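You operate a simulated robot arm through the tools that you are given. There is no shell and no other tool. Be economical: measure what you need, move in short steps, check, and stop when the job is done.

The job below is to be done with a simulated two-armed robot. You get a single attempt, and the scene is never put back.

Task
Carry the large carton with both arms and set it on the fold table. Then put three of the rollers from the second shelf, bench half from the bottom on the wrapped pack there. Then pull the filler drawer open. Do these in the order given.

It is judged by the outcome, as a careful person would: the job done as asked, and still so three seconds after it is handed in. It fails if anything else is knocked over, pushed out of place, dropped, spilled or broken. Flat cloth is picked up by pressing the open fingertips on it (5 to 10 N) and closing them slowly along it; thin cloth reads only 2 to 8 mm in the jaws.

Robot
Two 7-joint arms with two-finger parallel grippers on one trunk, on a base that drives. Base frame: it is fixed to the floor where the robot stands at the start and does not move with it; the origin is under the middle of the robot, x ahead of it, y to its left, z up; the surface under the hand at the start is at about z = 860. Units: mm, rad, N and s.
The left shoulder is at the start at [70, 133, 1151], the right one opposite. With the tool pointing down near the work surface each hand reaches from about 180 to 640 mm from the robot's upright axis, wherever it stands, measured 20 degrees to its own side. Places, roughly: filler drawer [400, -100, 700]; fold table [-2700, -1600, 900]; large carton (38x18x13 cm) [500, 0, 900]; roller [-750, -4000, 750]; wrapped pack [-500, -4000, 750]. Payload 1.57 kg a hand.
The tool frame of a hand sits at the grasp point between the pads (the TCP): z along the fingers, y along the line on which they close. The tips reach 30 mm beyond it. Largest opening 80 mm; finger width 17, thickness 12; the body of the gripper, 40 by 82 mm, starts 80 mm behind the TCP.
Orientation is that of the tool frame in the base frame, as a unit quaternion [x, y, z, w]. With the fingers straight down and closing along the base's y, the tool's x points along the base's -x, its y along +y and its z along -z.

Tools
- The arms move only by the tool apply_moves. It takes "left_increments", "right_increments" or both (then of equal length, played together; a hand with none holds still); each is a list of rows, each an object (a shift or turn left out is 0, a gripper value left out holds the last) with "hand": the opening in per cent of the stroke, from 0 (shut) to 100 (fully open); "xyz": the shift along the base's x, y, z in units of 30 mm (1.0 is 30 mm), a list of three; "rot": the turn, a rotation vector about the base's x, y, z in units of 6 degrees (1.0 is 6 degrees), a list of three. In form: [{"hand": hand, "xyz": [dx, dy, dz], "rot": [wx, wy, wz]}, ...]. A call has 1 to 8 rows; each row shifts and turns the commanded pose from where the row before left it. A call with a number of a shift or a turn outside -1 to 1 is refused whole. A row lasts 0.2 s, in which the tool goes at most 50 mm and 0.15 rad; a call with a longer step from one row to the next is refused whole, and so is a gripper value outside its range. A pose out of reach is approached as far as the arm can. The call stops where the force on the tool passes 40 N (or 10 N more than at its start, if that is more) or the arm is blocked; 0.2 s more then pass. The fingers move at their own pace (about 153 mm/s each) and stop on an object; they squeeze with about 31 N. The grip force told is the motor's: it shows also when the fingers shut on nothing. Time passes only in rows, and 0.2 s behind the last, so rows that do not move let the fingers close. It gives the time, the measured TCP pose, the force on the tool (base axes), the opening and the grip force at its end, in the units of the frame above (readings bear some noise), with the torque about the TCP (base axes, N m) and any sound that the robot's microphone picked up, and new pictures: "views" is both (left out), scene, wrist or none (wrist: the cameras of the hands that moved).
- Cameras (640 x 400 px; columns grow to the right, rows downward): "scene" is now at [113, -15.6, 1341.7]; the picture's right is [-0.15, -0.99, -0.00], its down [-0.88, 0.14, -0.45] and it looks along [0.45, -0.07, -0.89] (base axes); focal length 214 px, centre (320, 200). "left" rides on the left gripper at [72, 7, -122] in its tool frame; the picture's right is [-0.09, 1.00, 0.00], its down [-0.84, -0.08, -0.54] and it looks along [-0.54, -0.05, 0.84] (tool axes); focal length 238 px, centre (320, 200). "right" rides on the right gripper at [72, -7, -122] in its tool frame; the picture's right is [0.09, 1.00, 0.00], its down [-0.84, 0.08, -0.54] and it looks along [-0.54, 0.05, 0.84] (tool axes); focal length 238 px, centre (320, 200). There is no depth. A picture from a camera that has moved, and an enlarged one, comes with that camera's place and axes in the base frame and with its lens. The place of the scene camera against the robot may be out by one fixed shift of up to 12 mm in any direction.
- lift_body(by): slides the trunk up (or, below 0, down) by that many mm; the arms and the scene camera ride with it, the base frame stays. It gives what a move gives, with no picture.
- roll_base(legs): drives the robot by 1 to 6 legs, each [ahead, left, turn to the left] in mm, mm and rad, along the robot's own axes; the way and the turn of a leg run together, so that a leg with both is an arc; at most 1500 mm and 3.142 rad a leg. The arms and the cameras ride along, it lands a little off, and it stops where it bumps. It gives what a move gives, and a new picture of the scene camera.
- head_to(pan, tilt): turns the head with the scene camera to pan (to the left, within 1.501 rad either way) and tilt (down, from -0.506 to 1.204), counted from straight ahead of the robot. It gives what a move gives, and a new picture of the scene camera.
- close_up(camera, box): a new picture of the part [left, top, right, bottom] of that camera's present view, enlarged. The clock stands still meanwhile.
- sign_off(): hands the job in; it is judged then, once.

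Work in short steps. Places have to be worked out from the pictures, the camera data and where the tool is seen: move nearer, look again, correct. Check each grasp and each placing, and mend what went wrong. You have 165 turns and 260 pictures in all, those below and enlarged ones among them. Open the grippers and draw the arms clear of the work before you hand the job in, unless the task says otherwise; then end with one line.

The tools are called after "Request:" by a JSON object that holds its "op" and its "data". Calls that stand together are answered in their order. apply_moves: Moves the arms, as the interface text tells. Its arguments: {"type":"object","properties":{"left_increments":{"type":"array","items":{"type":"object","properties":{"hand":{"type":"number"},"xyz":{"type":"array","items":{"type":"number"}},"rot":{"type":"array","items":{"type":"number"}}}}},"right_increments":{"type":"array","items":{"type":"object","properties":{"hand":{"type":"number"},"xyz":{"type":"array","items":{"type":"number"}},"rot":{"type":"array","items":{"type":"number"}}}}},"views":{"type":"string","enum":["both","scene","wrist","none"]}},"required":[]} The other tools are called the same way: lift_body (by) slides the trunk up or down; roll_base (legs) drives the base; head_to (pan, tilt) turns the head that bears the scene camera; close_up (camera, box) takes an enlarged picture of a part of a camera's view; sign_off () hands the job in.

At the start:

```text
time: 0.0
left_eef_pos: [438.0, 104.5, 1079.3]
left_tool_rot: [-0.001, 1.0, 0.0, 0.0]
left_wrist_force: [0.9, -0.3, -0.7]
left_ft_torque: [-0.01, 0.01, 0.02]
left_width: 79.9
left_grip_force: 0.0
right_eef_pos: [383.9, -258.5, 1063.8]
right_tool_rot: [0.0, 1.0, 0.0, 0.0]
right_wrist_force: [-0.3, 0.2, 0.4]
right_ft_torque: [-0.01, 0.03, 0.0]
right_width: 80.1
right_grip_force: 0.0
trunk travel left (down, up): [-725.0, 215.0]
robot x, y, heading: [-1.3, 3.1, 0.003]
head pan, tilt: [-0.155, 1.098]
```

scene: 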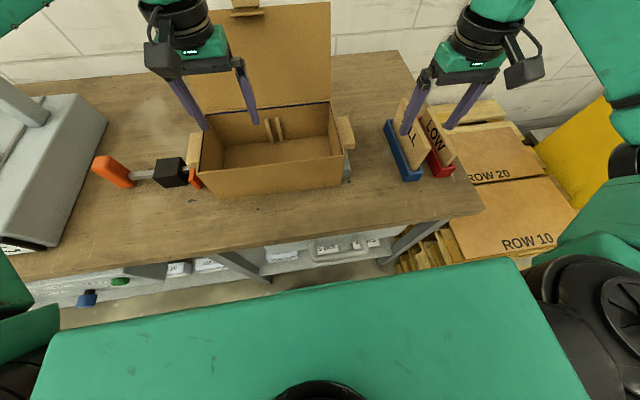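
right: 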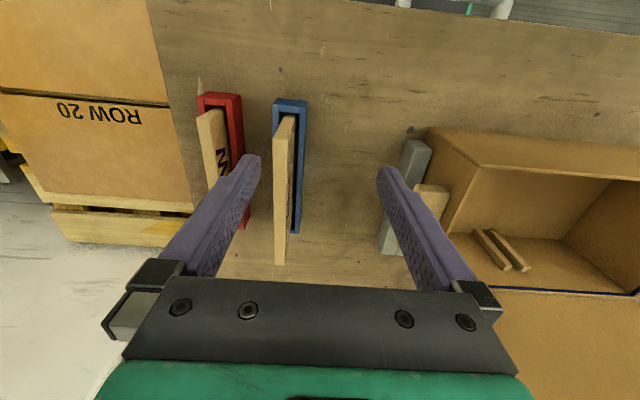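
left: 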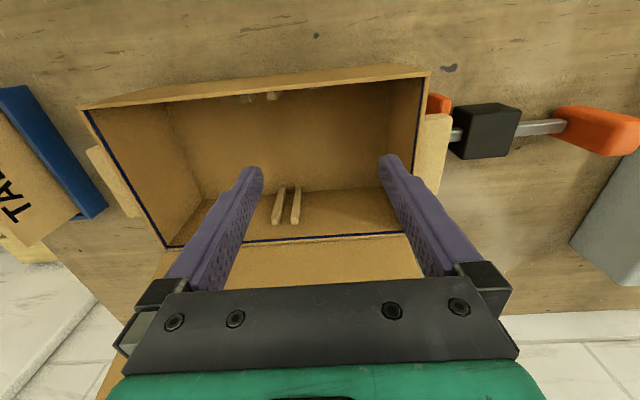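

The carton appears open with wooden tabs on both ends, a bar clamp by its left end and a grey thing by its right end. I look closer at these before anything.

Request:
{"op": "close_up", "data": {"camera": "scene", "box": [80, 80, 400, 280]}}

Request:
{"op": "close_up", "data": {"camera": "left", "box": [380, 60, 640, 222]}}

Request:
{"op": "close_up", "data": {"camera": "right", "box": [360, 100, 640, 275]}}

```text
2.00 times, centred on (240, 180) of scene
camera zoom: at [113.0, -15.6, 1341.7], right [-0.15, -0.99, 0.0], down [-0.88, 0.14, -0.45], along [0.45, -0.07, -0.89], focal length 429 px, centre (480, 240)
```

zoom: 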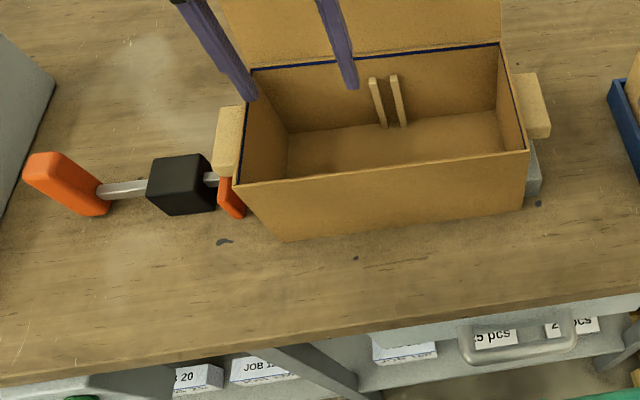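

```text
2.46 times, centred on (510, 141) of left
camera zoom: at [364.8, 110.4, 1202.4], right [0.09, 1.0, 0.0], down [0.84, -0.08, 0.54], along [0.54, -0.05, -0.84], focal length 587 px, centre (-148, 345)
```

zoom: 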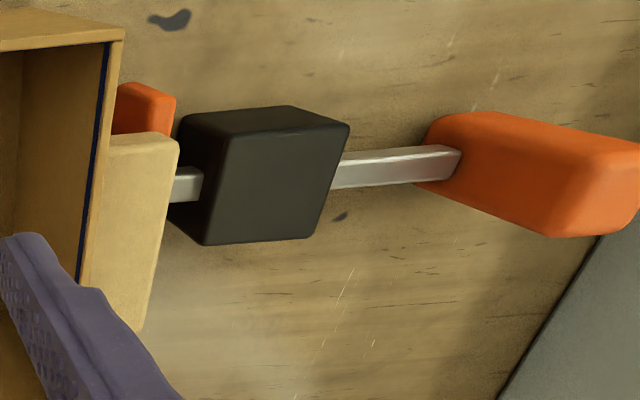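

```text
2.29 times, centred on (500, 188) of right
camera zoom: at [313.2, -265.1, 1186.7], right [-0.09, 1.0, 0.0], down [0.84, 0.08, 0.54], along [0.54, 0.05, -0.84], focal length 545 px, centre (-91, 229)
```

zoom: 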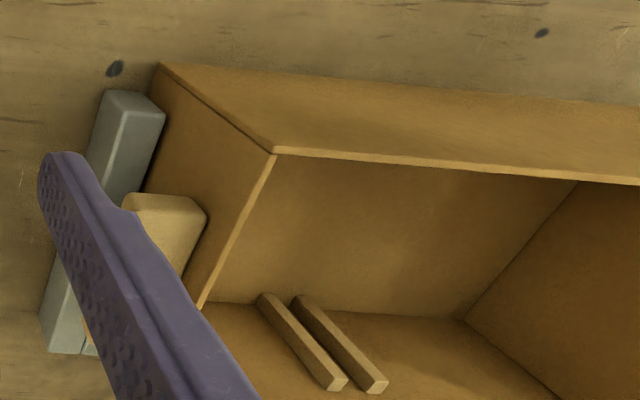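

A push-pull clamp (black body, orange handle and orange pad) pins the carton's left end against a grey stop, so it must be drawn back first. I judge the carton body at x 387–553, y −113–186, rim z≈990, with 44 mm tabs on the ends and the clamp handle near [490, 430, 900]. I move the left hand over for a better look.

Request:
{"op": "apply_moves", "data": {"left_increments": [{"xyz": [0, 1, 0.3]}, {"xyz": [0, 1, 0]}, {"xyz": [0, 1, 0]}, {"xyz": [0, 1, 0]}, {"xyz": [0, 1, 0]}, {"xyz": [0, 1, 0]}, {"xyz": [0, 1, 0]}, {"xyz": [0, 1, 0]}], "views": "wrist"}}

Request:
{"op": "head_to", "data": {"pan": 0.5, "tilt": 0.9}}

```text
time: 1.8
left_eef_pos: [438.8, 345.6, 1090.4]
left_tool_rot: [-0.001, 1.0, -0.001, 0.0]
left_wrist_force: [0.1, -0.1, -0.7]
left_ft_torque: [0.0, 0.02, 0.0]
left_width: 79.8
left_grip_force: 0.1
right_eef_pos: [384.5, -256.0, 1063.8]
right_tool_rot: [-0.001, 1.0, -0.001, 0.0]
right_wrist_force: [0.3, -0.2, -0.8]
right_ft_torque: [0.0, -0.03, -0.01]
right_width: 79.9
right_grip_force: 0.0
trunk travel left (down, up): [-725.0, 215.0]
robot x, y, heading: [0.9, 0.2, -0.002]
head pan, tilt: [-0.155, 1.098]
camera left: at [365.4, 351.9, 1211.7], right [0.09, 1.0, 0.0], down [0.84, -0.08, 0.54], along [0.54, -0.05, -0.84], focal length 238 px, centre (320, 200)
```

left: 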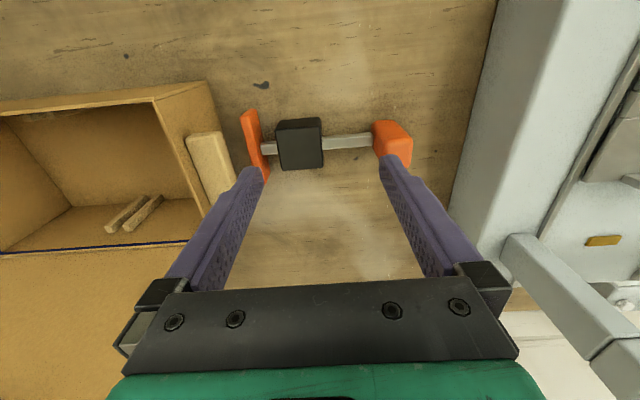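

```text
time: 2.8
left_eef_pos: [438.6, 344.9, 1090.0]
left_tool_rot: [-0.001, 1.0, -0.001, 0.0]
left_wrist_force: [0.8, 0.8, -0.3]
left_ft_torque: [-0.01, -0.01, -0.01]
left_width: 80.2
left_grip_force: 0.0
right_eef_pos: [385.2, -257.3, 1064.0]
right_tool_rot: [-0.001, 1.0, 0.0, 0.0]
right_wrist_force: [0.3, 0.5, 0.4]
right_ft_torque: [0.04, 0.01, -0.01]
right_width: 80.2
right_grip_force: 0.1
trunk travel left (down, up): [-725.0, 215.0]
robot x, y, heading: [1.6, 1.3, 0.0]
head pan, tilt: [0.499, 0.901]
camera scene: at [116.8, 30.3, 1355.4], right [0.48, -0.88, 0.0], down [-0.69, -0.37, -0.62], along [0.55, 0.3, -0.78], focal length 214 px, centre (320, 200)
```

scene: 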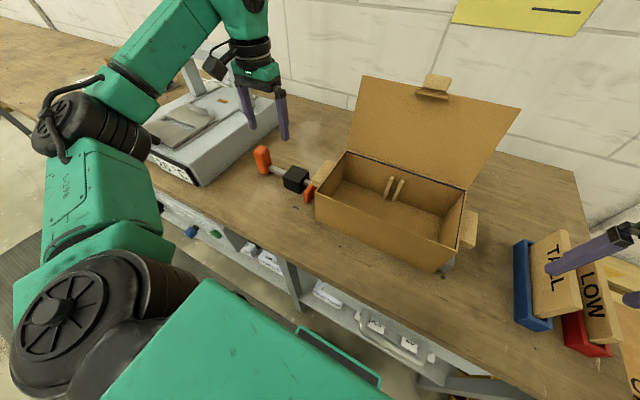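

From two wrist views the rod sits at x≈478, z≈891, the handle's inner face at y≈415, and the left tab's outer top edge at y≈236, z≈957. A close-up of clamp and tab gives the handle size.

Request:
{"op": "close_up", "data": {"camera": "left", "box": [180, 80, 436, 240]}}

Request:
{"op": "close_up", "data": {"camera": "scene", "box": [230, 120, 390, 220]}}

```text
2.50 times, centred on (308, 160) of left
camera zoom: at [365.6, 350.6, 1211.8], right [0.09, 1.0, 0.0], down [0.84, -0.08, 0.54], along [0.54, -0.05, -0.84], focal length 596 px, centre (350, 300)
```

zoom: 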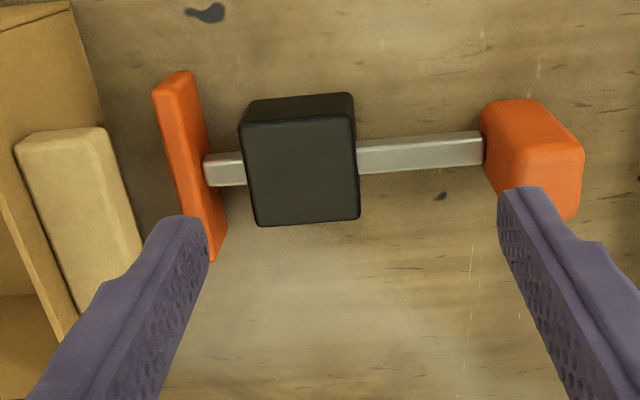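

```text
4.00 times, centred on (310, 170) of scene
camera zoom: at [116.8, 30.3, 1355.4], right [0.48, -0.88, 0.0], down [-0.69, -0.37, -0.62], along [0.55, 0.3, -0.78], focal length 858 px, centre (360, 320)
```

zoom: 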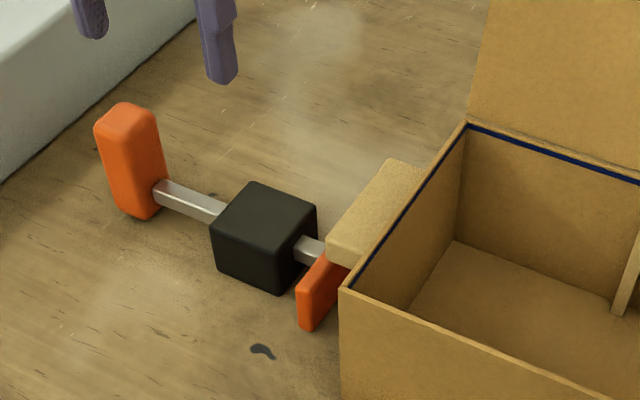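

The clamp pad lies at y≈245–258, so it does not touch the carton (its left end is at y≈200), while the grey stop just abuts the right end. So the carton can lift straight up. I plan to grip each end wall plus tab (~40 mm) from above, and I move both hands over the tabs first.

Request:
{"op": "apply_moves", "data": {"left_increments": [{"xyz": [0.24, -0.2, 0.3], "hand": 100}, {"xyz": [0.24, -0.8, 0]}, {"xyz": [0.24, -0.8, 0]}, {"xyz": [0.24, -0.82, 0]}, {"xyz": [0.24, -0.82, 0]}, {"xyz": [0.24, -0.82, 0]}], "right_increments": [{"xyz": [0, 0, 1], "hand": 100}, {"xyz": [0.64, 0.9, 0]}, {"xyz": [0.65, 0.9, 0]}, {"xyz": [0.65, 0.9, 0]}, {"xyz": [0.65, 0.9, 0]}, {"xyz": [0.65, 0.87, 0]}], "views": "wrist"}}

Request:
{"op": "head_to", "data": {"pan": 0.0, "tilt": 0.95}}

```text
time: 4.2
left_eef_pos: [483.2, 216.4, 1097.7]
left_tool_rot: [0.0, 1.0, -0.001, -0.001]
left_wrist_force: [-0.8, -0.6, 0.2]
left_ft_torque: [0.06, 0.0, 0.01]
left_width: 80.1
left_grip_force: 0.0
right_eef_pos: [482.8, -122.7, 1094.5]
right_tool_rot: [0.001, 1.0, 0.0, -0.001]
right_wrist_force: [-0.2, 0.0, -0.8]
right_ft_torque: [0.01, 0.03, -0.02]
right_width: 79.9
right_grip_force: 0.0
trunk travel left (down, up): [-725.0, 215.0]
robot x, y, heading: [-4.0, -2.7, 0.0]
head pan, tilt: [0.499, 0.901]
camera right: at [411.8, -130.1, 1217.1], right [-0.09, 1.0, 0.0], down [0.84, 0.08, 0.54], along [0.54, 0.05, -0.84], focal length 238 px, centre (320, 200)
camera left: at [409.6, 223.3, 1218.7], right [0.09, 1.0, 0.0], down [0.84, -0.07, 0.54], along [0.54, -0.05, -0.84], focal length 238 px, centre (320, 200)
```

right: 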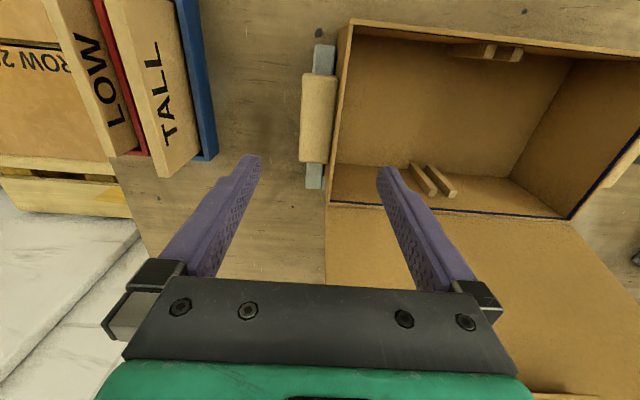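
left: 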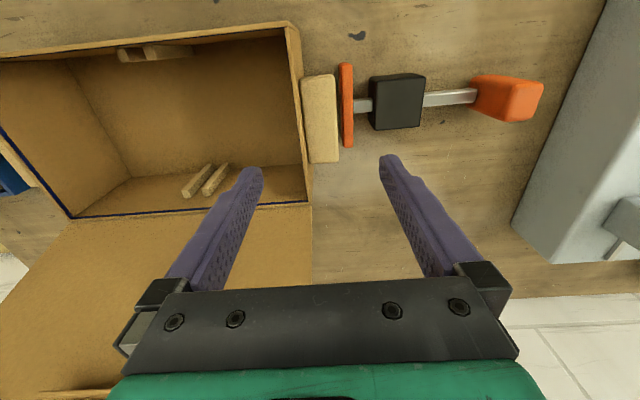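

```text
time: 5.2
left_eef_pos: [479.0, 217.4, 1096.8]
left_tool_rot: [-0.002, 1.0, 0.0, 0.0]
left_wrist_force: [0.5, 0.2, -1.0]
left_ft_torque: [0.01, 0.02, -0.03]
left_width: 79.7
left_grip_force: 0.2
right_eef_pos: [482.4, -124.3, 1094.9]
right_tool_rot: [0.0, 1.0, -0.001, 0.0]
right_wrist_force: [-0.1, 0.3, -0.3]
right_ft_torque: [0.04, 0.02, -0.01]
right_width: 80.0
right_grip_force: 0.0
trunk travel left (down, up): [-725.0, 215.0]
robot x, y, heading: [-1.5, -0.9, -0.0]
head pan, tilt: [0.0, 0.949]
camera scene: at [123.2, -5.7, 1351.8], right [0.0, -1.0, 0.0], down [-0.81, 0.0, -0.58], along [0.58, 0.0, -0.81], focal length 214 px, centre (320, 200)
```

scene: 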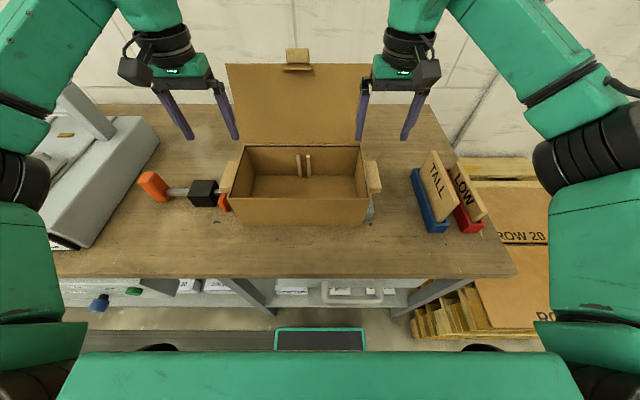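

Both hands are centred over the tabs (tab spans y 200–235 and −105–−143, x≈480, top z≈957). I lower both hands to TCP z≈965, fingers straddling wall and tab.

Request:
{"op": "apply_moves", "data": {"left_increments": [{"xyz": [0.03, -0.06, -0.88]}, {"xyz": [0, 0, -0.88]}, {"xyz": [0, 0, -0.88]}, {"xyz": [0, 0, -0.88]}, {"xyz": [0, 0, -0.88]}], "right_increments": [{"xyz": [-0.05, 0, -0.87]}, {"xyz": [0, 0, -0.87]}, {"xyz": [0, 0, -0.87]}, {"xyz": [0, 0, -0.87]}, {"xyz": [0, 0, -0.87]}], "views": "both"}}

```text
time: 6.4
left_eef_pos: [483.2, 216.4, 965.1]
left_tool_rot: [-0.001, 1.0, -0.001, -0.001]
left_wrist_force: [-0.1, 0.3, -0.4]
left_ft_torque: [0.0, -0.01, -0.05]
left_width: 80.0
left_grip_force: 0.0
right_eef_pos: [480.7, -124.5, 963.7]
right_tool_rot: [-0.001, 1.0, 0.001, -0.001]
right_wrist_force: [-0.8, 0.1, -0.2]
right_ft_torque: [-0.01, 0.01, 0.01]
right_width: 79.9
right_grip_force: 0.0
trunk travel left (down, up): [-725.0, 215.0]
robot x, y, heading: [2.3, 2.3, -0.001]
head pan, tilt: [0.0, 0.949]
camera scene: at [123.9, -5.7, 1351.8], right [0.0, -1.0, 0.0], down [-0.81, 0.0, -0.58], along [0.58, 0.0, -0.81], focal length 214 px, centre (320, 200)
camera right: at [408.9, -132.5, 1086.3], right [-0.09, 1.0, 0.0], down [0.84, 0.08, 0.54], along [0.54, 0.05, -0.84], focal length 238 px, centre (320, 200)
camera left: at [410.1, 221.1, 1087.8], right [0.09, 1.0, 0.0], down [0.84, -0.08, 0.54], along [0.54, -0.05, -0.84], focal length 238 px, centre (320, 200)
```

scene: 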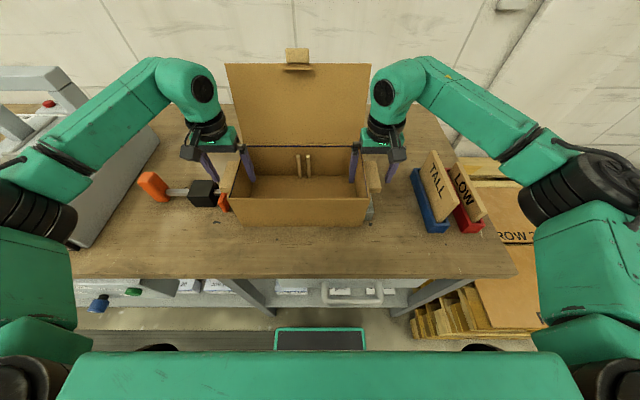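
right: 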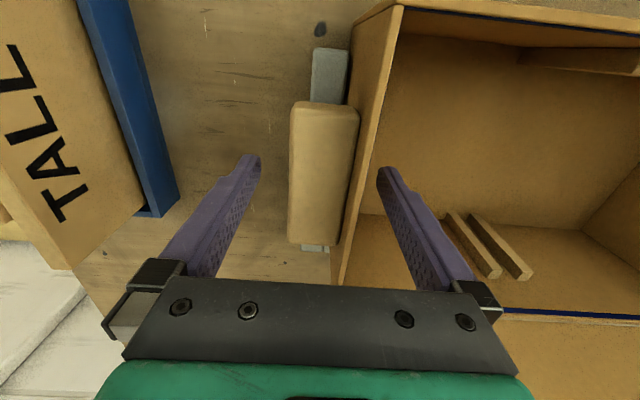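
left: 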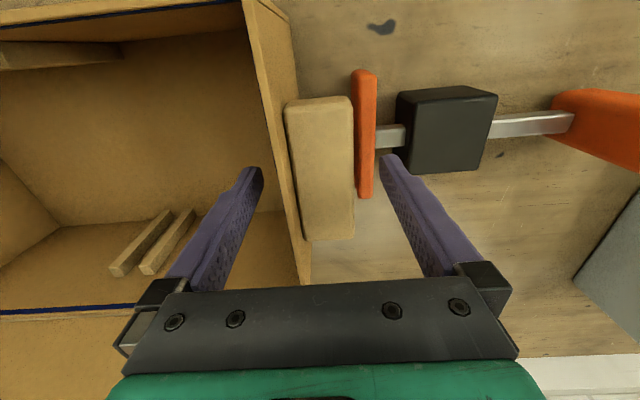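

Straddling is good on both sides with clearance. I lower 11 mm more for a deeper bite (tips ~923, pad top ~902) and close both grippers.

Request:
{"op": "apply_moves", "data": {"left_increments": [{"xyz": [-0.05, 0, -0.37], "hand": 100}, {"hand": 60}, {"hand": 40}, {"hand": 0}, {"hand": 0}], "right_increments": [{"xyz": [0, 0, -0.33], "hand": 100}, {"hand": 60}, {"hand": 40}, {"hand": 0}, {"hand": 0}], "views": "both"}}

```text
time: 7.6
left_eef_pos: [481.0, 214.5, 953.3]
left_tool_rot: [-0.001, 1.0, 0.0, -0.001]
left_wrist_force: [-0.1, -1.6, 0.7]
left_ft_torque: [0.03, -0.31, 0.0]
left_width: 39.9
left_grip_force: 31.3
right_eef_pos: [480.8, -124.7, 952.5]
right_tool_rot: [0.0, 1.0, 0.0, 0.001]
right_wrist_force: [0.9, 2.7, -0.1]
right_ft_torque: [0.09, 0.26, -0.02]
right_width: 39.9
right_grip_force: 30.8
trunk travel left (down, up): [-725.0, 215.0]
robot x, y, heading: [-0.8, 0.7, 0.002]
head pan, tilt: [0.0, 0.949]
camera scene: at [123.9, -5.7, 1351.7], right [0.0, -1.0, 0.0], down [-0.81, 0.0, -0.58], along [0.58, 0.0, -0.81], focal length 214 px, centre (320, 200)
camera right: at [409.3, -132.2, 1076.2], right [-0.09, 1.0, 0.0], down [0.84, 0.08, 0.54], along [0.54, 0.05, -0.84], focal length 238 px, centre (320, 200)
camera left: at [408.8, 221.0, 1076.2], right [0.09, 1.0, 0.0], down [0.84, -0.08, 0.54], along [0.54, -0.05, -0.84], focal length 238 px, centre (320, 200)
```

scene: 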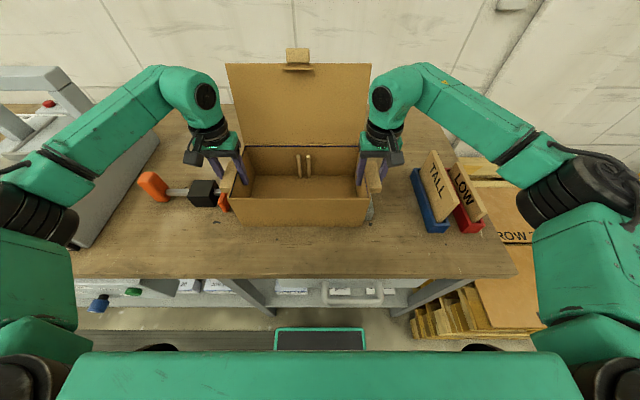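
right: 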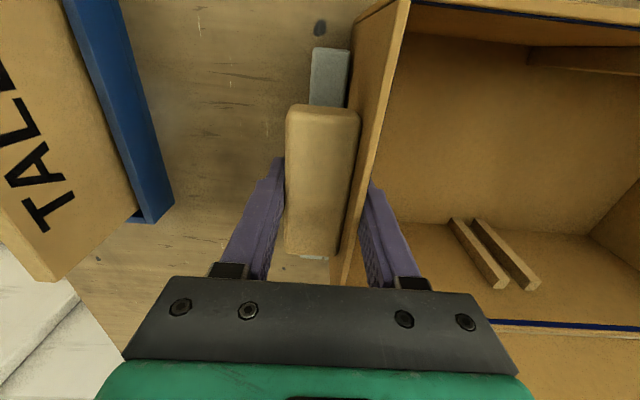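
left: 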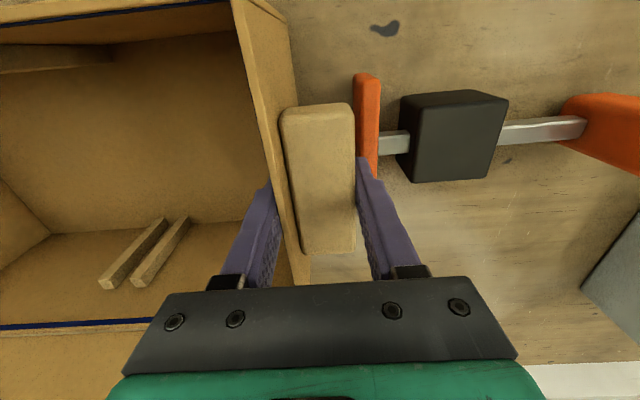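

Both grips hold 40 mm with 31 N. I test-lift with the trunk by 25 mm.

Request:
{"op": "lift_body", "data": {"by": 25}}

Request:
{"op": "head_to", "data": {"pan": 0.0, "tilt": 0.9}}

```text
time: 8.3
left_eef_pos: [481.1, 215.6, 978.3]
left_tool_rot: [-0.001, 1.0, 0.0, -0.001]
left_wrist_force: [-0.2, -2.7, -3.2]
left_ft_torque: [0.18, -0.17, 0.01]
left_width: 39.7
left_grip_force: 30.9
right_eef_pos: [480.6, -124.8, 978.3]
right_tool_rot: [0.002, 1.0, 0.0, 0.0]
right_wrist_force: [0.1, 3.4, -1.4]
right_ft_torque: [0.0, 0.18, -0.02]
right_width: 39.8
right_grip_force: 31.0
trunk travel left (down, up): [-750.0, 190.0]
robot x, y, heading: [0.1, 0.1, 0.003]
head pan, tilt: [0.0, 0.949]
```

```text
time: 8.9
left_eef_pos: [480.1, 215.8, 978.5]
left_tool_rot: [0.0, 1.0, 0.0, -0.001]
left_wrist_force: [-0.1, -3.9, -2.4]
left_ft_torque: [0.19, -0.03, -0.02]
left_width: 39.8
left_grip_force: 30.6
right_eef_pos: [479.9, -125.0, 978.6]
right_tool_rot: [-0.001, 1.0, 0.001, 0.0]
right_wrist_force: [0.4, 4.5, -1.7]
right_ft_torque: [-0.04, 0.1, 0.07]
right_width: 39.9
right_grip_force: 31.0
trunk travel left (down, up): [-750.0, 190.0]
robot x, y, heading: [-0.2, 2.1, -0.002]
head pan, tilt: [0.0, 0.901]
camera scene: at [127.0, -5.7, 1380.3], right [0.0, -1.0, 0.0], down [-0.78, 0.0, -0.62], along [0.62, 0.0, -0.78], focal length 214 px, centre (320, 200)
```

scene: 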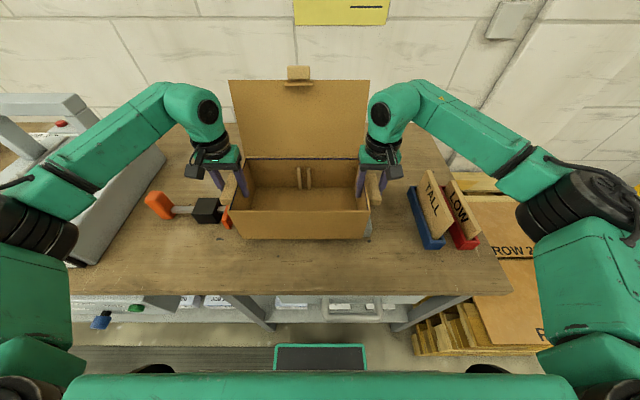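

The carton hangs evenly with only ~5 N total. I raise it 125 mm more, then look around for the route.

Request:
{"op": "lift_body", "data": {"by": 125}}

Request:
{"op": "head_to", "data": {"pan": -1.5, "tilt": 0.3}}

Request:
{"op": "head_to", "data": {"pan": 1.5, "tilt": 0.3}}

```text
time: 10.4
left_eef_pos: [481.2, 215.8, 1104.8]
left_tool_rot: [-0.001, 1.0, 0.0, -0.001]
left_wrist_force: [-0.2, -4.0, -1.6]
left_ft_torque: [0.16, 0.08, -0.15]
left_width: 39.9
left_grip_force: 30.9
right_eef_pos: [480.6, -123.7, 1103.9]
right_tool_rot: [0.0, 1.0, 0.0, 0.0]
right_wrist_force: [1.0, 5.0, -1.4]
right_ft_torque: [-0.09, -0.05, 0.0]
right_width: 39.9
right_grip_force: 31.3
trunk travel left (down, up): [-875.0, 65.0]
robot x, y, heading: [-1.8, -0.2, 0.001]
head pan, tilt: [0.0, 0.901]
```

```text
time: 12.1
left_eef_pos: [482.4, 215.4, 1104.1]
left_tool_rot: [0.0, 1.0, 0.0, 0.0]
left_wrist_force: [-0.5, -5.7, -2.5]
left_ft_torque: [0.11, 0.03, -0.14]
left_width: 39.7
left_grip_force: 31.2
right_eef_pos: [481.2, -124.4, 1103.8]
right_tool_rot: [0.001, 1.0, 0.0, 0.001]
right_wrist_force: [0.1, 5.8, -2.6]
right_ft_torque: [-0.06, 0.03, -0.09]
right_width: 39.8
right_grip_force: 31.2
trunk travel left (down, up): [-875.0, 65.0]
robot x, y, heading: [-2.2, 0.6, 0.001]
head pan, tilt: [-1.499, 0.3]
camera scene: at [58.1, -98.8, 1557.6], right [-1.0, -0.07, 0.0], down [-0.02, 0.3, -0.96], along [0.07, -0.95, -0.3], focal length 214 px, centre (320, 200)
```

scene: 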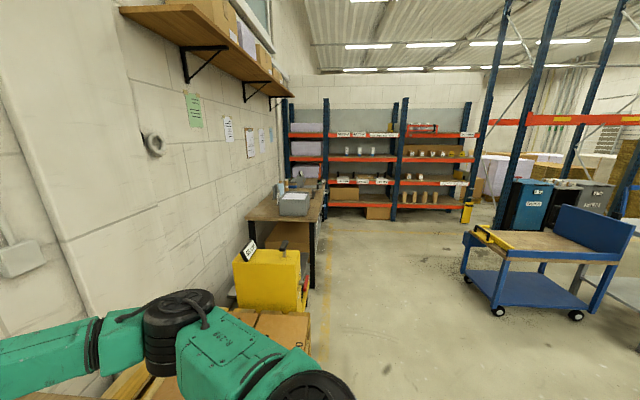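

```text
time: 14.7
left_eef_pos: [481.0, 215.5, 1103.0]
left_tool_rot: [-0.001, 1.0, 0.001, 0.0]
left_wrist_force: [-0.1, -5.9, -2.9]
left_ft_torque: [0.15, 0.03, -0.14]
left_width: 39.8
left_grip_force: 30.9
right_eef_pos: [481.0, -124.5, 1103.7]
right_tool_rot: [0.0, 1.0, 0.0, 0.0]
right_wrist_force: [0.5, 5.9, -1.9]
right_ft_torque: [-0.08, 0.01, 0.02]
right_width: 39.6
right_grip_force: 30.9
trunk travel left (down, up): [-875.0, 65.0]
robot x, y, heading: [1.2, -1.3, 0.001]
head pan, tilt: [1.499, 0.3]
camera scene: at [58.1, 87.4, 1557.6], right [1.0, -0.07, 0.0], down [-0.02, -0.29, -0.96], along [0.07, 0.95, -0.3], focal length 214 px, centre (320, 200)
```

scene: 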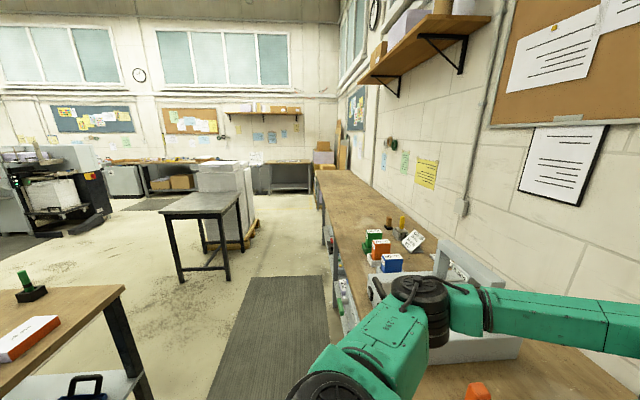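

The way right of the robot is clear: rack far at y≈−4300, a blue cart around [−1400…−2200, −1550…−2200]. I back off 450 mm from the bench and look again, head down to the front.

Request:
{"op": "roll_base", "data": {"legs": [[-450, 0, 0]]}}

Request:
{"op": "head_to", "data": {"pan": -1.5, "tilt": 0.35}}

```text
time: 17.4
left_eef_pos: [23.5, 217.4, 1103.4]
left_tool_rot: [-0.006, 1.0, 0.0, -0.001]
left_wrist_force: [-0.6, -8.3, -1.8]
left_ft_torque: [0.13, 0.06, -0.09]
left_width: 39.6
left_grip_force: 31.5
right_eef_pos: [23.6, -122.7, 1102.0]
right_tool_rot: [-0.005, 1.0, -0.001, -0.001]
right_wrist_force: [1.8, 6.8, -1.1]
right_ft_torque: [-0.05, 0.04, -0.01]
right_width: 40.1
right_grip_force: 31.3
trunk travel left (down, up): [-875.0, 65.0]
robot x, y, heading: [-459.9, 2.6, 0.009]
head pan, tilt: [1.499, 0.3]
camera scene: at [-399.1, 86.0, 1557.5], right [1.0, -0.06, 0.0], down [-0.02, -0.3, -0.96], along [0.06, 0.95, -0.3], focal length 214 px, centre (320, 200)
```

scene: 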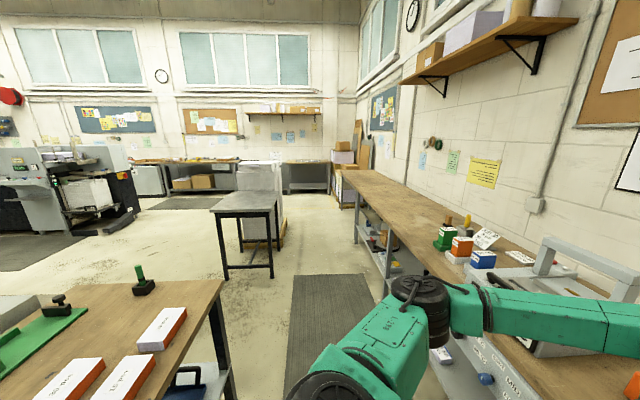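

```text
time: 20.0
left_eef_pos: [20.6, 218.6, 1104.8]
left_tool_rot: [-0.006, 1.0, 0.0, 0.0]
left_wrist_force: [0.2, -1.7, -2.0]
left_ft_torque: [0.13, 0.04, -0.14]
left_width: 39.8
left_grip_force: 31.0
right_eef_pos: [23.9, -122.1, 1103.6]
right_tool_rot: [-0.004, 1.0, 0.0, 0.0]
right_wrist_force: [-0.1, 1.5, -1.9]
right_ft_torque: [-0.04, 0.04, 0.01]
right_width: 39.8
right_grip_force: 30.8
trunk travel left (down, up): [-875.0, 65.0]
robot x, y, heading: [-456.7, -1.3, 0.006]
head pan, tilt: [-1.499, 0.351]
camera scene: at [-399.7, -100.1, 1552.9], right [-1.0, -0.08, 0.0], down [-0.03, 0.34, -0.94], along [0.08, -0.94, -0.34], focal length 214 px, centre (320, 200)
```

scene: 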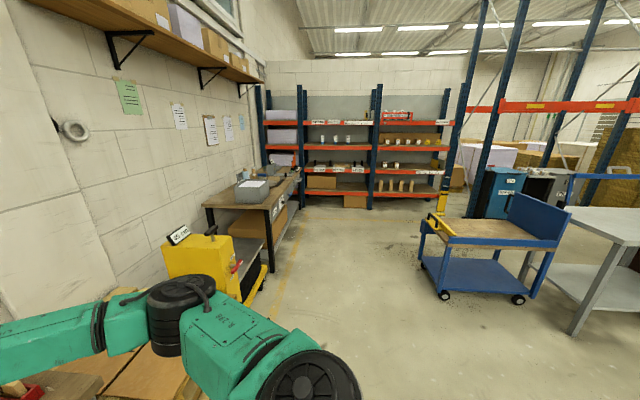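

The grey table behind the blue cart (near corner ≈ [−2280, −1490]) must be the fold table; a bench with boxes lies behind me at x≈−790. I slide right 500 mm clear of it, then turn right.

Request:
{"op": "roll_base", "data": {"legs": [[0, -500, 0], [0, 0, -1.2]]}}

Request:
{"op": "head_to", "data": {"pan": -1.2, "tilt": 0.45}}

```text
time: 26.0
left_eef_pos: [-77.4, -877.2, 1103.3]
left_tool_rot: [0.563, 0.827, -0.001, 0.0]
left_wrist_force: [-1.8, 0.3, -2.1]
left_ft_torque: [0.02, -0.08, -0.12]
left_width: 39.8
left_grip_force: 31.1
right_eef_pos: [-394.7, -1001.6, 1102.5]
right_tool_rot: [0.563, 0.826, 0.0, 0.0]
right_wrist_force: [2.2, 0.6, -0.8]
right_ft_torque: [0.09, 0.07, -0.06]
right_width: 39.9
right_grip_force: 31.0
trunk travel left (down, up): [-875.0, 65.0]
robot x, y, heading: [-457.9, -508.3, -1.196]
head pan, tilt: [-1.499, 0.351]
camera scene: at [-519.8, -601.2, 1553.0], right [-0.43, 0.9, 0.0], down [0.31, 0.15, -0.94], along [-0.85, -0.4, -0.34], focal length 214 px, centre (320, 200)
```

scene: 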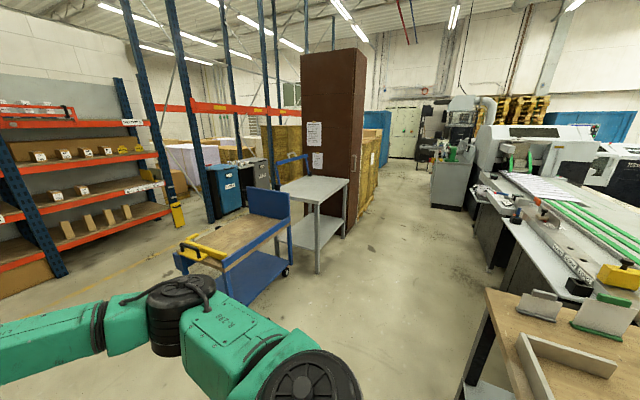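

```text
time: 26.8
left_eef_pos: [-79.3, -877.7, 1104.4]
left_tool_rot: [0.563, 0.826, 0.0, 0.0]
left_wrist_force: [-1.0, -0.4, -2.5]
left_ft_torque: [0.05, -0.14, -0.1]
left_width: 39.7
left_grip_force: 30.9
right_eef_pos: [-395.1, -1001.5, 1103.9]
right_tool_rot: [0.564, 0.826, 0.0, 0.0]
right_wrist_force: [0.7, 0.5, -1.7]
right_ft_torque: [0.01, 0.03, 0.0]
right_width: 39.6
right_grip_force: 31.2
trunk travel left (down, up): [-875.0, 65.0]
robot x, y, heading: [-456.5, -502.1, -1.198]
head pan, tilt: [-1.201, 0.45]
camera scene: at [-504.0, -623.5, 1543.7], right [-0.68, 0.74, 0.0], down [0.32, 0.3, -0.9], along [-0.66, -0.61, -0.44], focal length 214 px, centre (320, 200)
```

scene: 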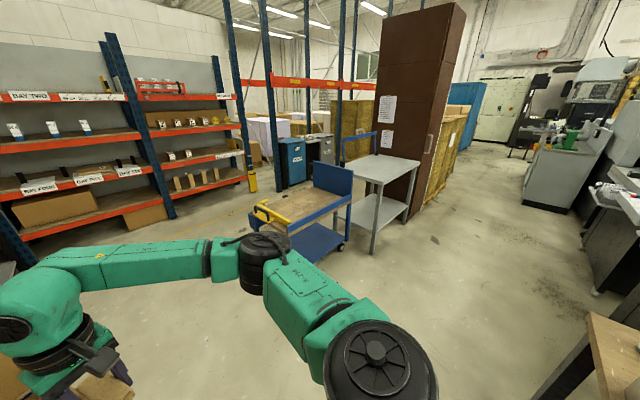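

The fold table is the grey one with its long side facing +y (legs at about [−2250, −1445] and [−3100, −1449]). I face −y, go to y≈−700 and slide right along the clear lane.

Request:
{"op": "roll_base", "data": {"legs": [[0, 0, -0.374], [195, 0, 0], [0, -1200, 0]]}}

Request:
{"op": "head_to", "data": {"pan": -0.9, "tilt": 0.5}}

```text
time: 35.3
left_eef_pos: [-1484.7, -1166.3, 1103.2]
left_tool_rot: [0.716, 0.699, -0.001, -0.002]
left_wrist_force: [-1.1, -0.3, -2.1]
left_ft_torque: [-0.01, -0.14, -0.15]
left_width: 39.9
left_grip_force: 30.7
right_eef_pos: [-1823.1, -1155.8, 1104.0]
right_tool_rot: [0.716, 0.698, 0.0, 0.001]
right_wrist_force: [1.9, -0.3, -1.5]
right_ft_torque: [0.08, 0.06, -0.08]
right_width: 39.9
right_grip_force: 31.2
trunk travel left (down, up): [-875.0, 65.0]
robot x, y, heading: [-1686.7, -681.6, -1.595]
head pan, tilt: [-1.201, 0.45]
camera scene: at [-1774.9, -767.3, 1543.8], right [-0.34, 0.94, 0.0], down [0.41, 0.15, -0.9], along [-0.85, -0.3, -0.43], focal length 214 px, centre (320, 200)
```

scene: 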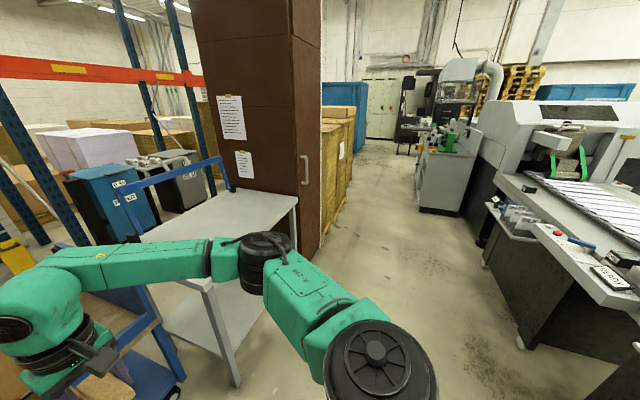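

```text
time: 36.1
left_eef_pos: [-1484.3, -1166.9, 1103.6]
left_tool_rot: [0.716, 0.699, 0.001, 0.0]
left_wrist_force: [-1.0, 1.3, -2.9]
left_ft_torque: [0.04, -0.17, -0.08]
left_width: 39.9
left_grip_force: 30.7
right_eef_pos: [-1826.2, -1157.6, 1103.7]
right_tool_rot: [0.716, 0.698, 0.0, 0.0]
right_wrist_force: [1.0, -0.3, -2.4]
right_ft_torque: [-0.02, 0.02, -0.03]
right_width: 39.5
right_grip_force: 30.6
trunk travel left (down, up): [-875.0, 65.0]
robot x, y, heading: [-1691.0, -679.3, -1.594]
head pan, tilt: [-0.901, 0.499]
camera scene: at [-1762.2, -790.8, 1539.2], right [-0.6, 0.8, 0.0], down [0.38, 0.29, -0.88], along [-0.7, -0.53, -0.48], focal length 214 px, centre (320, 200)
```

scene: 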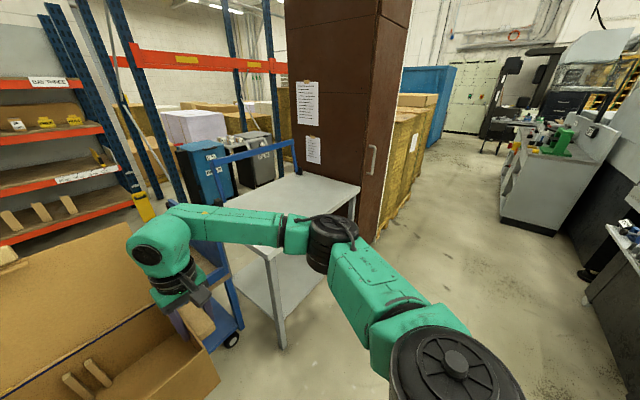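

The fold table top reads about z≈870, x −2250…−3030, y −1420…−1960, and is empty. I trim heading and slide 950 mm right to face it.

Request:
{"op": "roll_base", "data": {"legs": [[0, 0, 0.024], [0, -950, 0]]}}

Request:
{"op": "head_to", "data": {"pan": 0.0, "tilt": 0.5}}

```text
time: 41.4
left_eef_pos: [-2402.6, -1163.3, 1105.1]
left_tool_rot: [0.7, 0.714, -0.001, 0.0]
left_wrist_force: [-0.7, 0.3, -2.1]
left_ft_torque: [-0.04, -0.11, -0.15]
left_width: 39.9
left_grip_force: 31.0
right_eef_pos: [-2741.1, -1168.0, 1103.0]
right_tool_rot: [0.702, 0.712, 0.0, 0.0]
right_wrist_force: [1.3, -0.3, -2.1]
right_ft_torque: [0.02, 0.09, -0.07]
right_width: 39.9
right_grip_force: 30.8
trunk travel left (down, up): [-875.0, 65.0]
robot x, y, heading: [-2625.2, -685.1, -1.555]
head pan, tilt: [-0.901, 0.499]
camera scene: at [-2694.2, -800.1, 1539.3], right [-0.63, 0.77, 0.0], down [0.37, 0.3, -0.88], along [-0.68, -0.56, -0.48], focal length 214 px, centre (320, 200)
```

scene: 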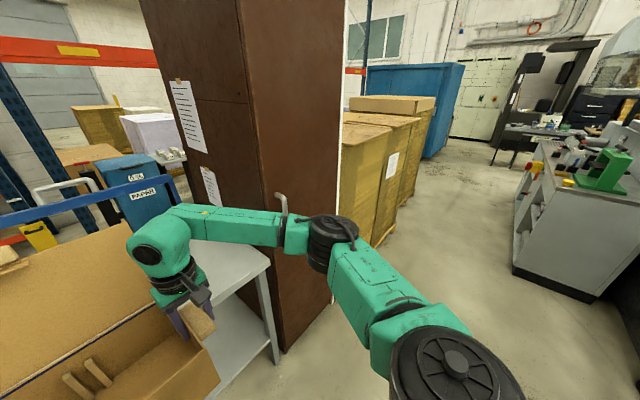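

```text
time: 42.6
left_eef_pos: [-2402.6, -1164.2, 1105.0]
left_tool_rot: [0.702, 0.712, 0.0, 0.0]
left_wrist_force: [-1.0, 0.4, -2.5]
left_ft_torque: [-0.03, -0.16, -0.13]
left_width: 39.7
left_grip_force: 30.7
right_eef_pos: [-2742.5, -1168.3, 1102.4]
right_tool_rot: [0.702, 0.713, 0.001, 0.001]
right_wrist_force: [0.6, 0.0, -2.0]
right_ft_torque: [0.11, 0.03, -0.03]
right_width: 39.6
right_grip_force: 31.0
trunk travel left (down, up): [-875.0, 65.0]
robot x, y, heading: [-2631.7, -688.5, -1.55]
head pan, tilt: [0.0, 0.499]
camera scene: at [-2623.4, -833.4, 1539.2], right [-1.0, -0.01, 0.0], down [-0.01, 0.48, -0.88], along [0.01, -0.88, -0.48], focal length 214 px, centre (320, 200)
```

scene: 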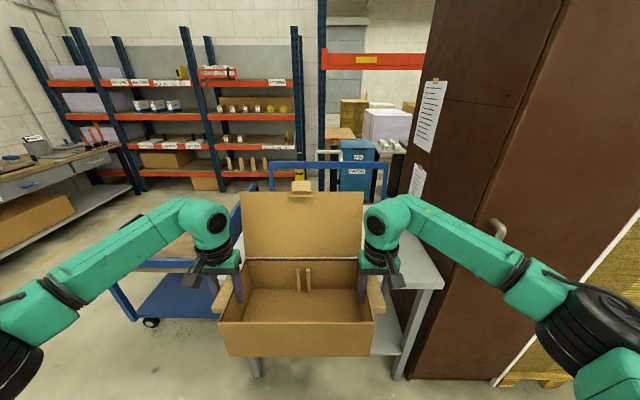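

The table's front is at y≈−1410…−1450, spanning x −2240…−3100, with the cabinet at x<−3140. I trim heading and shift slightly left and advance 400 mm so the carton is above the tabletop.

Request:
{"op": "roll_base", "data": {"legs": [[0, 20, -0.02], [390, 0, 0]]}}

Request:
{"op": "head_to", "data": {"pan": 0.0, "tilt": 0.85}}

```text
time: 45.4
left_eef_pos: [-2395.7, -1559.0, 1103.1]
left_tool_rot: [0.709, 0.706, -0.001, 0.0]
left_wrist_force: [-0.1, 1.0, -2.3]
left_ft_torque: [0.02, -0.15, -0.1]
left_width: 39.9
left_grip_force: 31.1
right_eef_pos: [-2736.1, -1556.9, 1104.0]
right_tool_rot: [0.709, 0.705, 0.0, 0.001]
right_wrist_force: [0.9, -0.6, -1.8]
right_ft_torque: [-0.03, 0.08, -0.03]
right_width: 39.7
right_grip_force: 31.2
trunk travel left (down, up): [-875.0, 65.0]
robot x, y, heading: [-2605.6, -1080.1, -1.577]
head pan, tilt: [0.0, 0.499]
camera scene: at [-2608.8, -1224.1, 1539.5], right [-1.0, 0.01, 0.0], down [0.0, 0.48, -0.88], along [-0.01, -0.88, -0.48], focal length 214 px, centre (320, 200)
```

scene: 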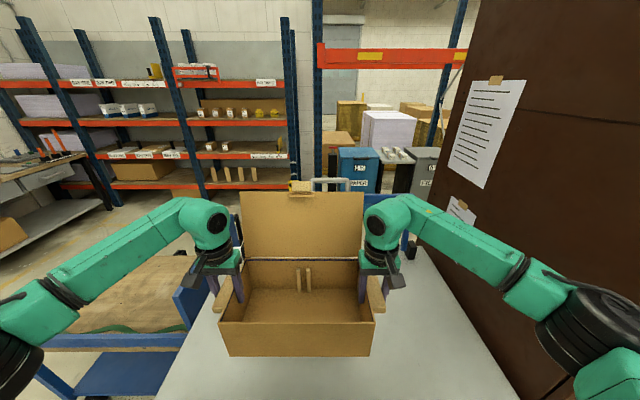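

```text
time: 46.2
left_eef_pos: [-2396.0, -1562.6, 1102.8]
left_tool_rot: [0.71, 0.705, 0.001, 0.0]
left_wrist_force: [-1.7, 0.0, -2.7]
left_ft_torque: [0.07, -0.17, -0.1]
left_width: 40.2
left_grip_force: 30.8
right_eef_pos: [-2736.1, -1558.4, 1103.5]
right_tool_rot: [0.71, 0.705, 0.001, -0.001]
right_wrist_force: [1.4, -0.2, -2.0]
right_ft_torque: [-0.01, 0.05, -0.01]
right_width: 39.9
right_grip_force: 31.1
trunk travel left (down, up): [-875.0, 65.0]
robot x, y, heading: [-2608.7, -1077.4, -1.581]
head pan, tilt: [0.0, 0.85]
camera scene: at [-2608.6, -1214.5, 1509.2], right [-1.0, 0.01, 0.0], down [0.01, 0.75, -0.66], along [0.0, -0.66, -0.75], focal length 214 px, centre (320, 200)
```

scene: 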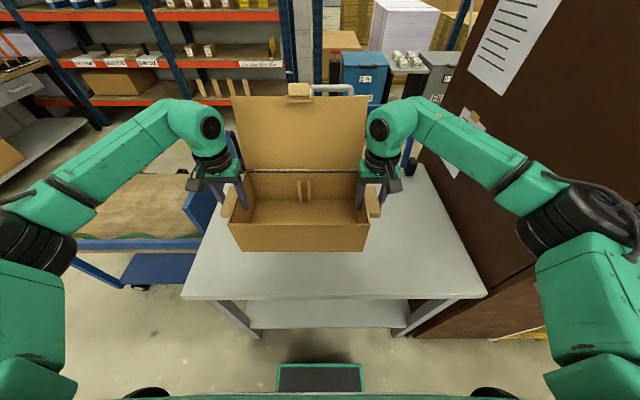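

The carton is centred over the table with its front about 60 mm inside the edge. I lower by trunk 110 mm first.

Request:
{"op": "lift_body", "data": {"by": -110}}

Request:
{"op": "apply_moves", "data": {"left_increments": [{}], "right_increments": [{}], "views": "both"}}

```text
time: 47.7
left_eef_pos: [-2396.9, -1561.7, 993.3]
left_tool_rot: [0.71, 0.705, 0.0, 0.001]
left_wrist_force: [-1.4, 1.8, -1.7]
left_ft_torque: [-0.06, -0.13, -0.13]
left_width: 39.7
left_grip_force: 31.1
right_eef_pos: [-2736.9, -1558.0, 993.0]
right_tool_rot: [0.71, 0.704, 0.0, 0.0]
right_wrist_force: [1.2, -1.3, -1.6]
right_ft_torque: [0.11, 0.03, -0.01]
right_width: 39.6
right_grip_force: 30.8
trunk travel left (down, up): [-765.0, 175.0]
robot x, y, heading: [-2608.5, -1077.4, -1.576]
head pan, tilt: [0.0, 0.85]
```

```text
time: 48.1
left_eef_pos: [-2395.7, -1561.1, 993.7]
left_tool_rot: [0.708, 0.706, 0.0, -0.001]
left_wrist_force: [0.2, 0.4, -2.2]
left_ft_torque: [-0.03, -0.14, -0.1]
left_width: 39.8
left_grip_force: 30.9
right_eef_pos: [-2736.0, -1559.1, 994.0]
right_tool_rot: [0.709, 0.705, 0.001, 0.0]
right_wrist_force: [1.1, -0.2, -1.5]
right_ft_torque: [0.09, 0.03, -0.02]
right_width: 39.8
right_grip_force: 30.8
trunk travel left (down, up): [-765.0, 175.0]
robot x, y, heading: [-2609.0, -1074.3, -1.579]
head pan, tilt: [0.0, 0.85]
camera scene: at [-2608.6, -1213.9, 1399.2], right [-1.0, 0.01, 0.0], down [0.01, 0.75, -0.66], along [0.0, -0.66, -0.75], focal length 214 px, centre (320, 200)
camera right: at [-2741.6, -1487.6, 1116.1], right [1.0, 0.08, 0.0], down [0.07, -0.84, 0.54], along [0.05, -0.54, -0.84], focal length 238 px, centre (320, 200)
camera left: at [-2389.5, -1491.0, 1116.1], right [1.0, -0.1, 0.0], down [-0.08, -0.84, 0.54], along [-0.05, -0.54, -0.84], focal length 238 px, centre (320, 200)
```

scene: 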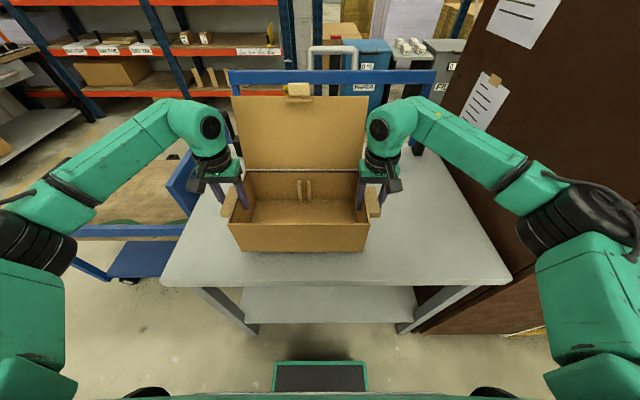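
right: 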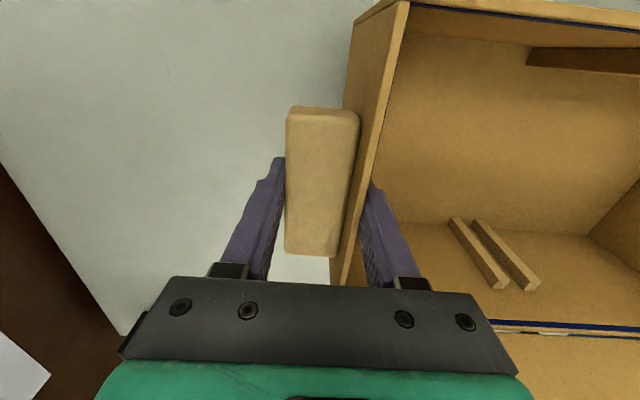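
left: 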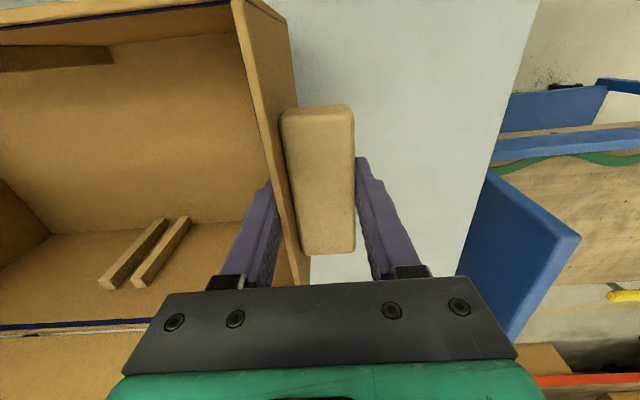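

Estimated gap carton-to-table about 35 mm. I lower with the arms in small steps.

Request:
{"op": "apply_moves", "data": {"left_increments": [{"xyz": [0, 0, -0.2]}, {"xyz": [0, 0, -0.2]}, {"xyz": [0, 0, -0.2]}, {"xyz": [0, 0, -0.2]}, {"xyz": [0, 0, -0.15]}], "right_increments": [{"xyz": [0, 0, -0.2]}, {"xyz": [0, 0, -0.2]}, {"xyz": [0, 0, -0.2]}, {"xyz": [0, 0, -0.2]}, {"xyz": [0, 0, -0.15]}], "views": "none"}}

```text
time: 49.3
left_eef_pos: [-2397.4, -1561.1, 965.4]
left_tool_rot: [0.71, 0.704, 0.001, 0.0]
left_wrist_force: [-0.8, -0.7, -4.1]
left_ft_torque: [0.15, -0.87, 0.23]
left_width: 40.2
left_grip_force: 30.8
right_eef_pos: [-2734.9, -1558.8, 963.5]
right_tool_rot: [0.71, 0.704, 0.001, 0.0]
right_wrist_force: [0.4, 0.7, 0.9]
right_ft_torque: [-0.08, -0.09, -0.08]
right_width: 39.6
right_grip_force: 30.9
trunk travel left (down, up): [-765.0, 175.0]
robot x, y, heading: [-2609.2, -1080.2, -1.583]
head pan, tilt: [0.0, 0.85]
```

The right side starts to carry (+0.9 N); contact is near. I go down in 2–3 mm steps.

Request:
{"op": "apply_moves", "data": {"left_increments": [{"xyz": [0, 0, -0.1]}, {"xyz": [0, 0, -0.1]}, {}], "right_increments": [{"xyz": [0, 0, -0.1]}, {"xyz": [0, 0, -0.1]}, {}], "views": "none"}}

```text
time: 50.1
left_eef_pos: [-2396.3, -1561.5, 959.5]
left_tool_rot: [0.709, 0.705, 0.0, -0.001]
left_wrist_force: [2.5, 1.9, -1.6]
left_ft_torque: [0.0, 0.15, -0.42]
left_width: 40.0
left_grip_force: 31.1
right_eef_pos: [-2736.5, -1559.0, 959.9]
right_tool_rot: [0.71, 0.704, 0.0, 0.0]
right_wrist_force: [-1.7, -1.9, -1.1]
right_ft_torque: [0.05, -0.31, -0.21]
right_width: 39.5
right_grip_force: 30.6
trunk travel left (down, up): [-765.0, 175.0]
robot x, y, heading: [-2609.9, -1076.8, -1.579]
head pan, tilt: [0.0, 0.85]
```

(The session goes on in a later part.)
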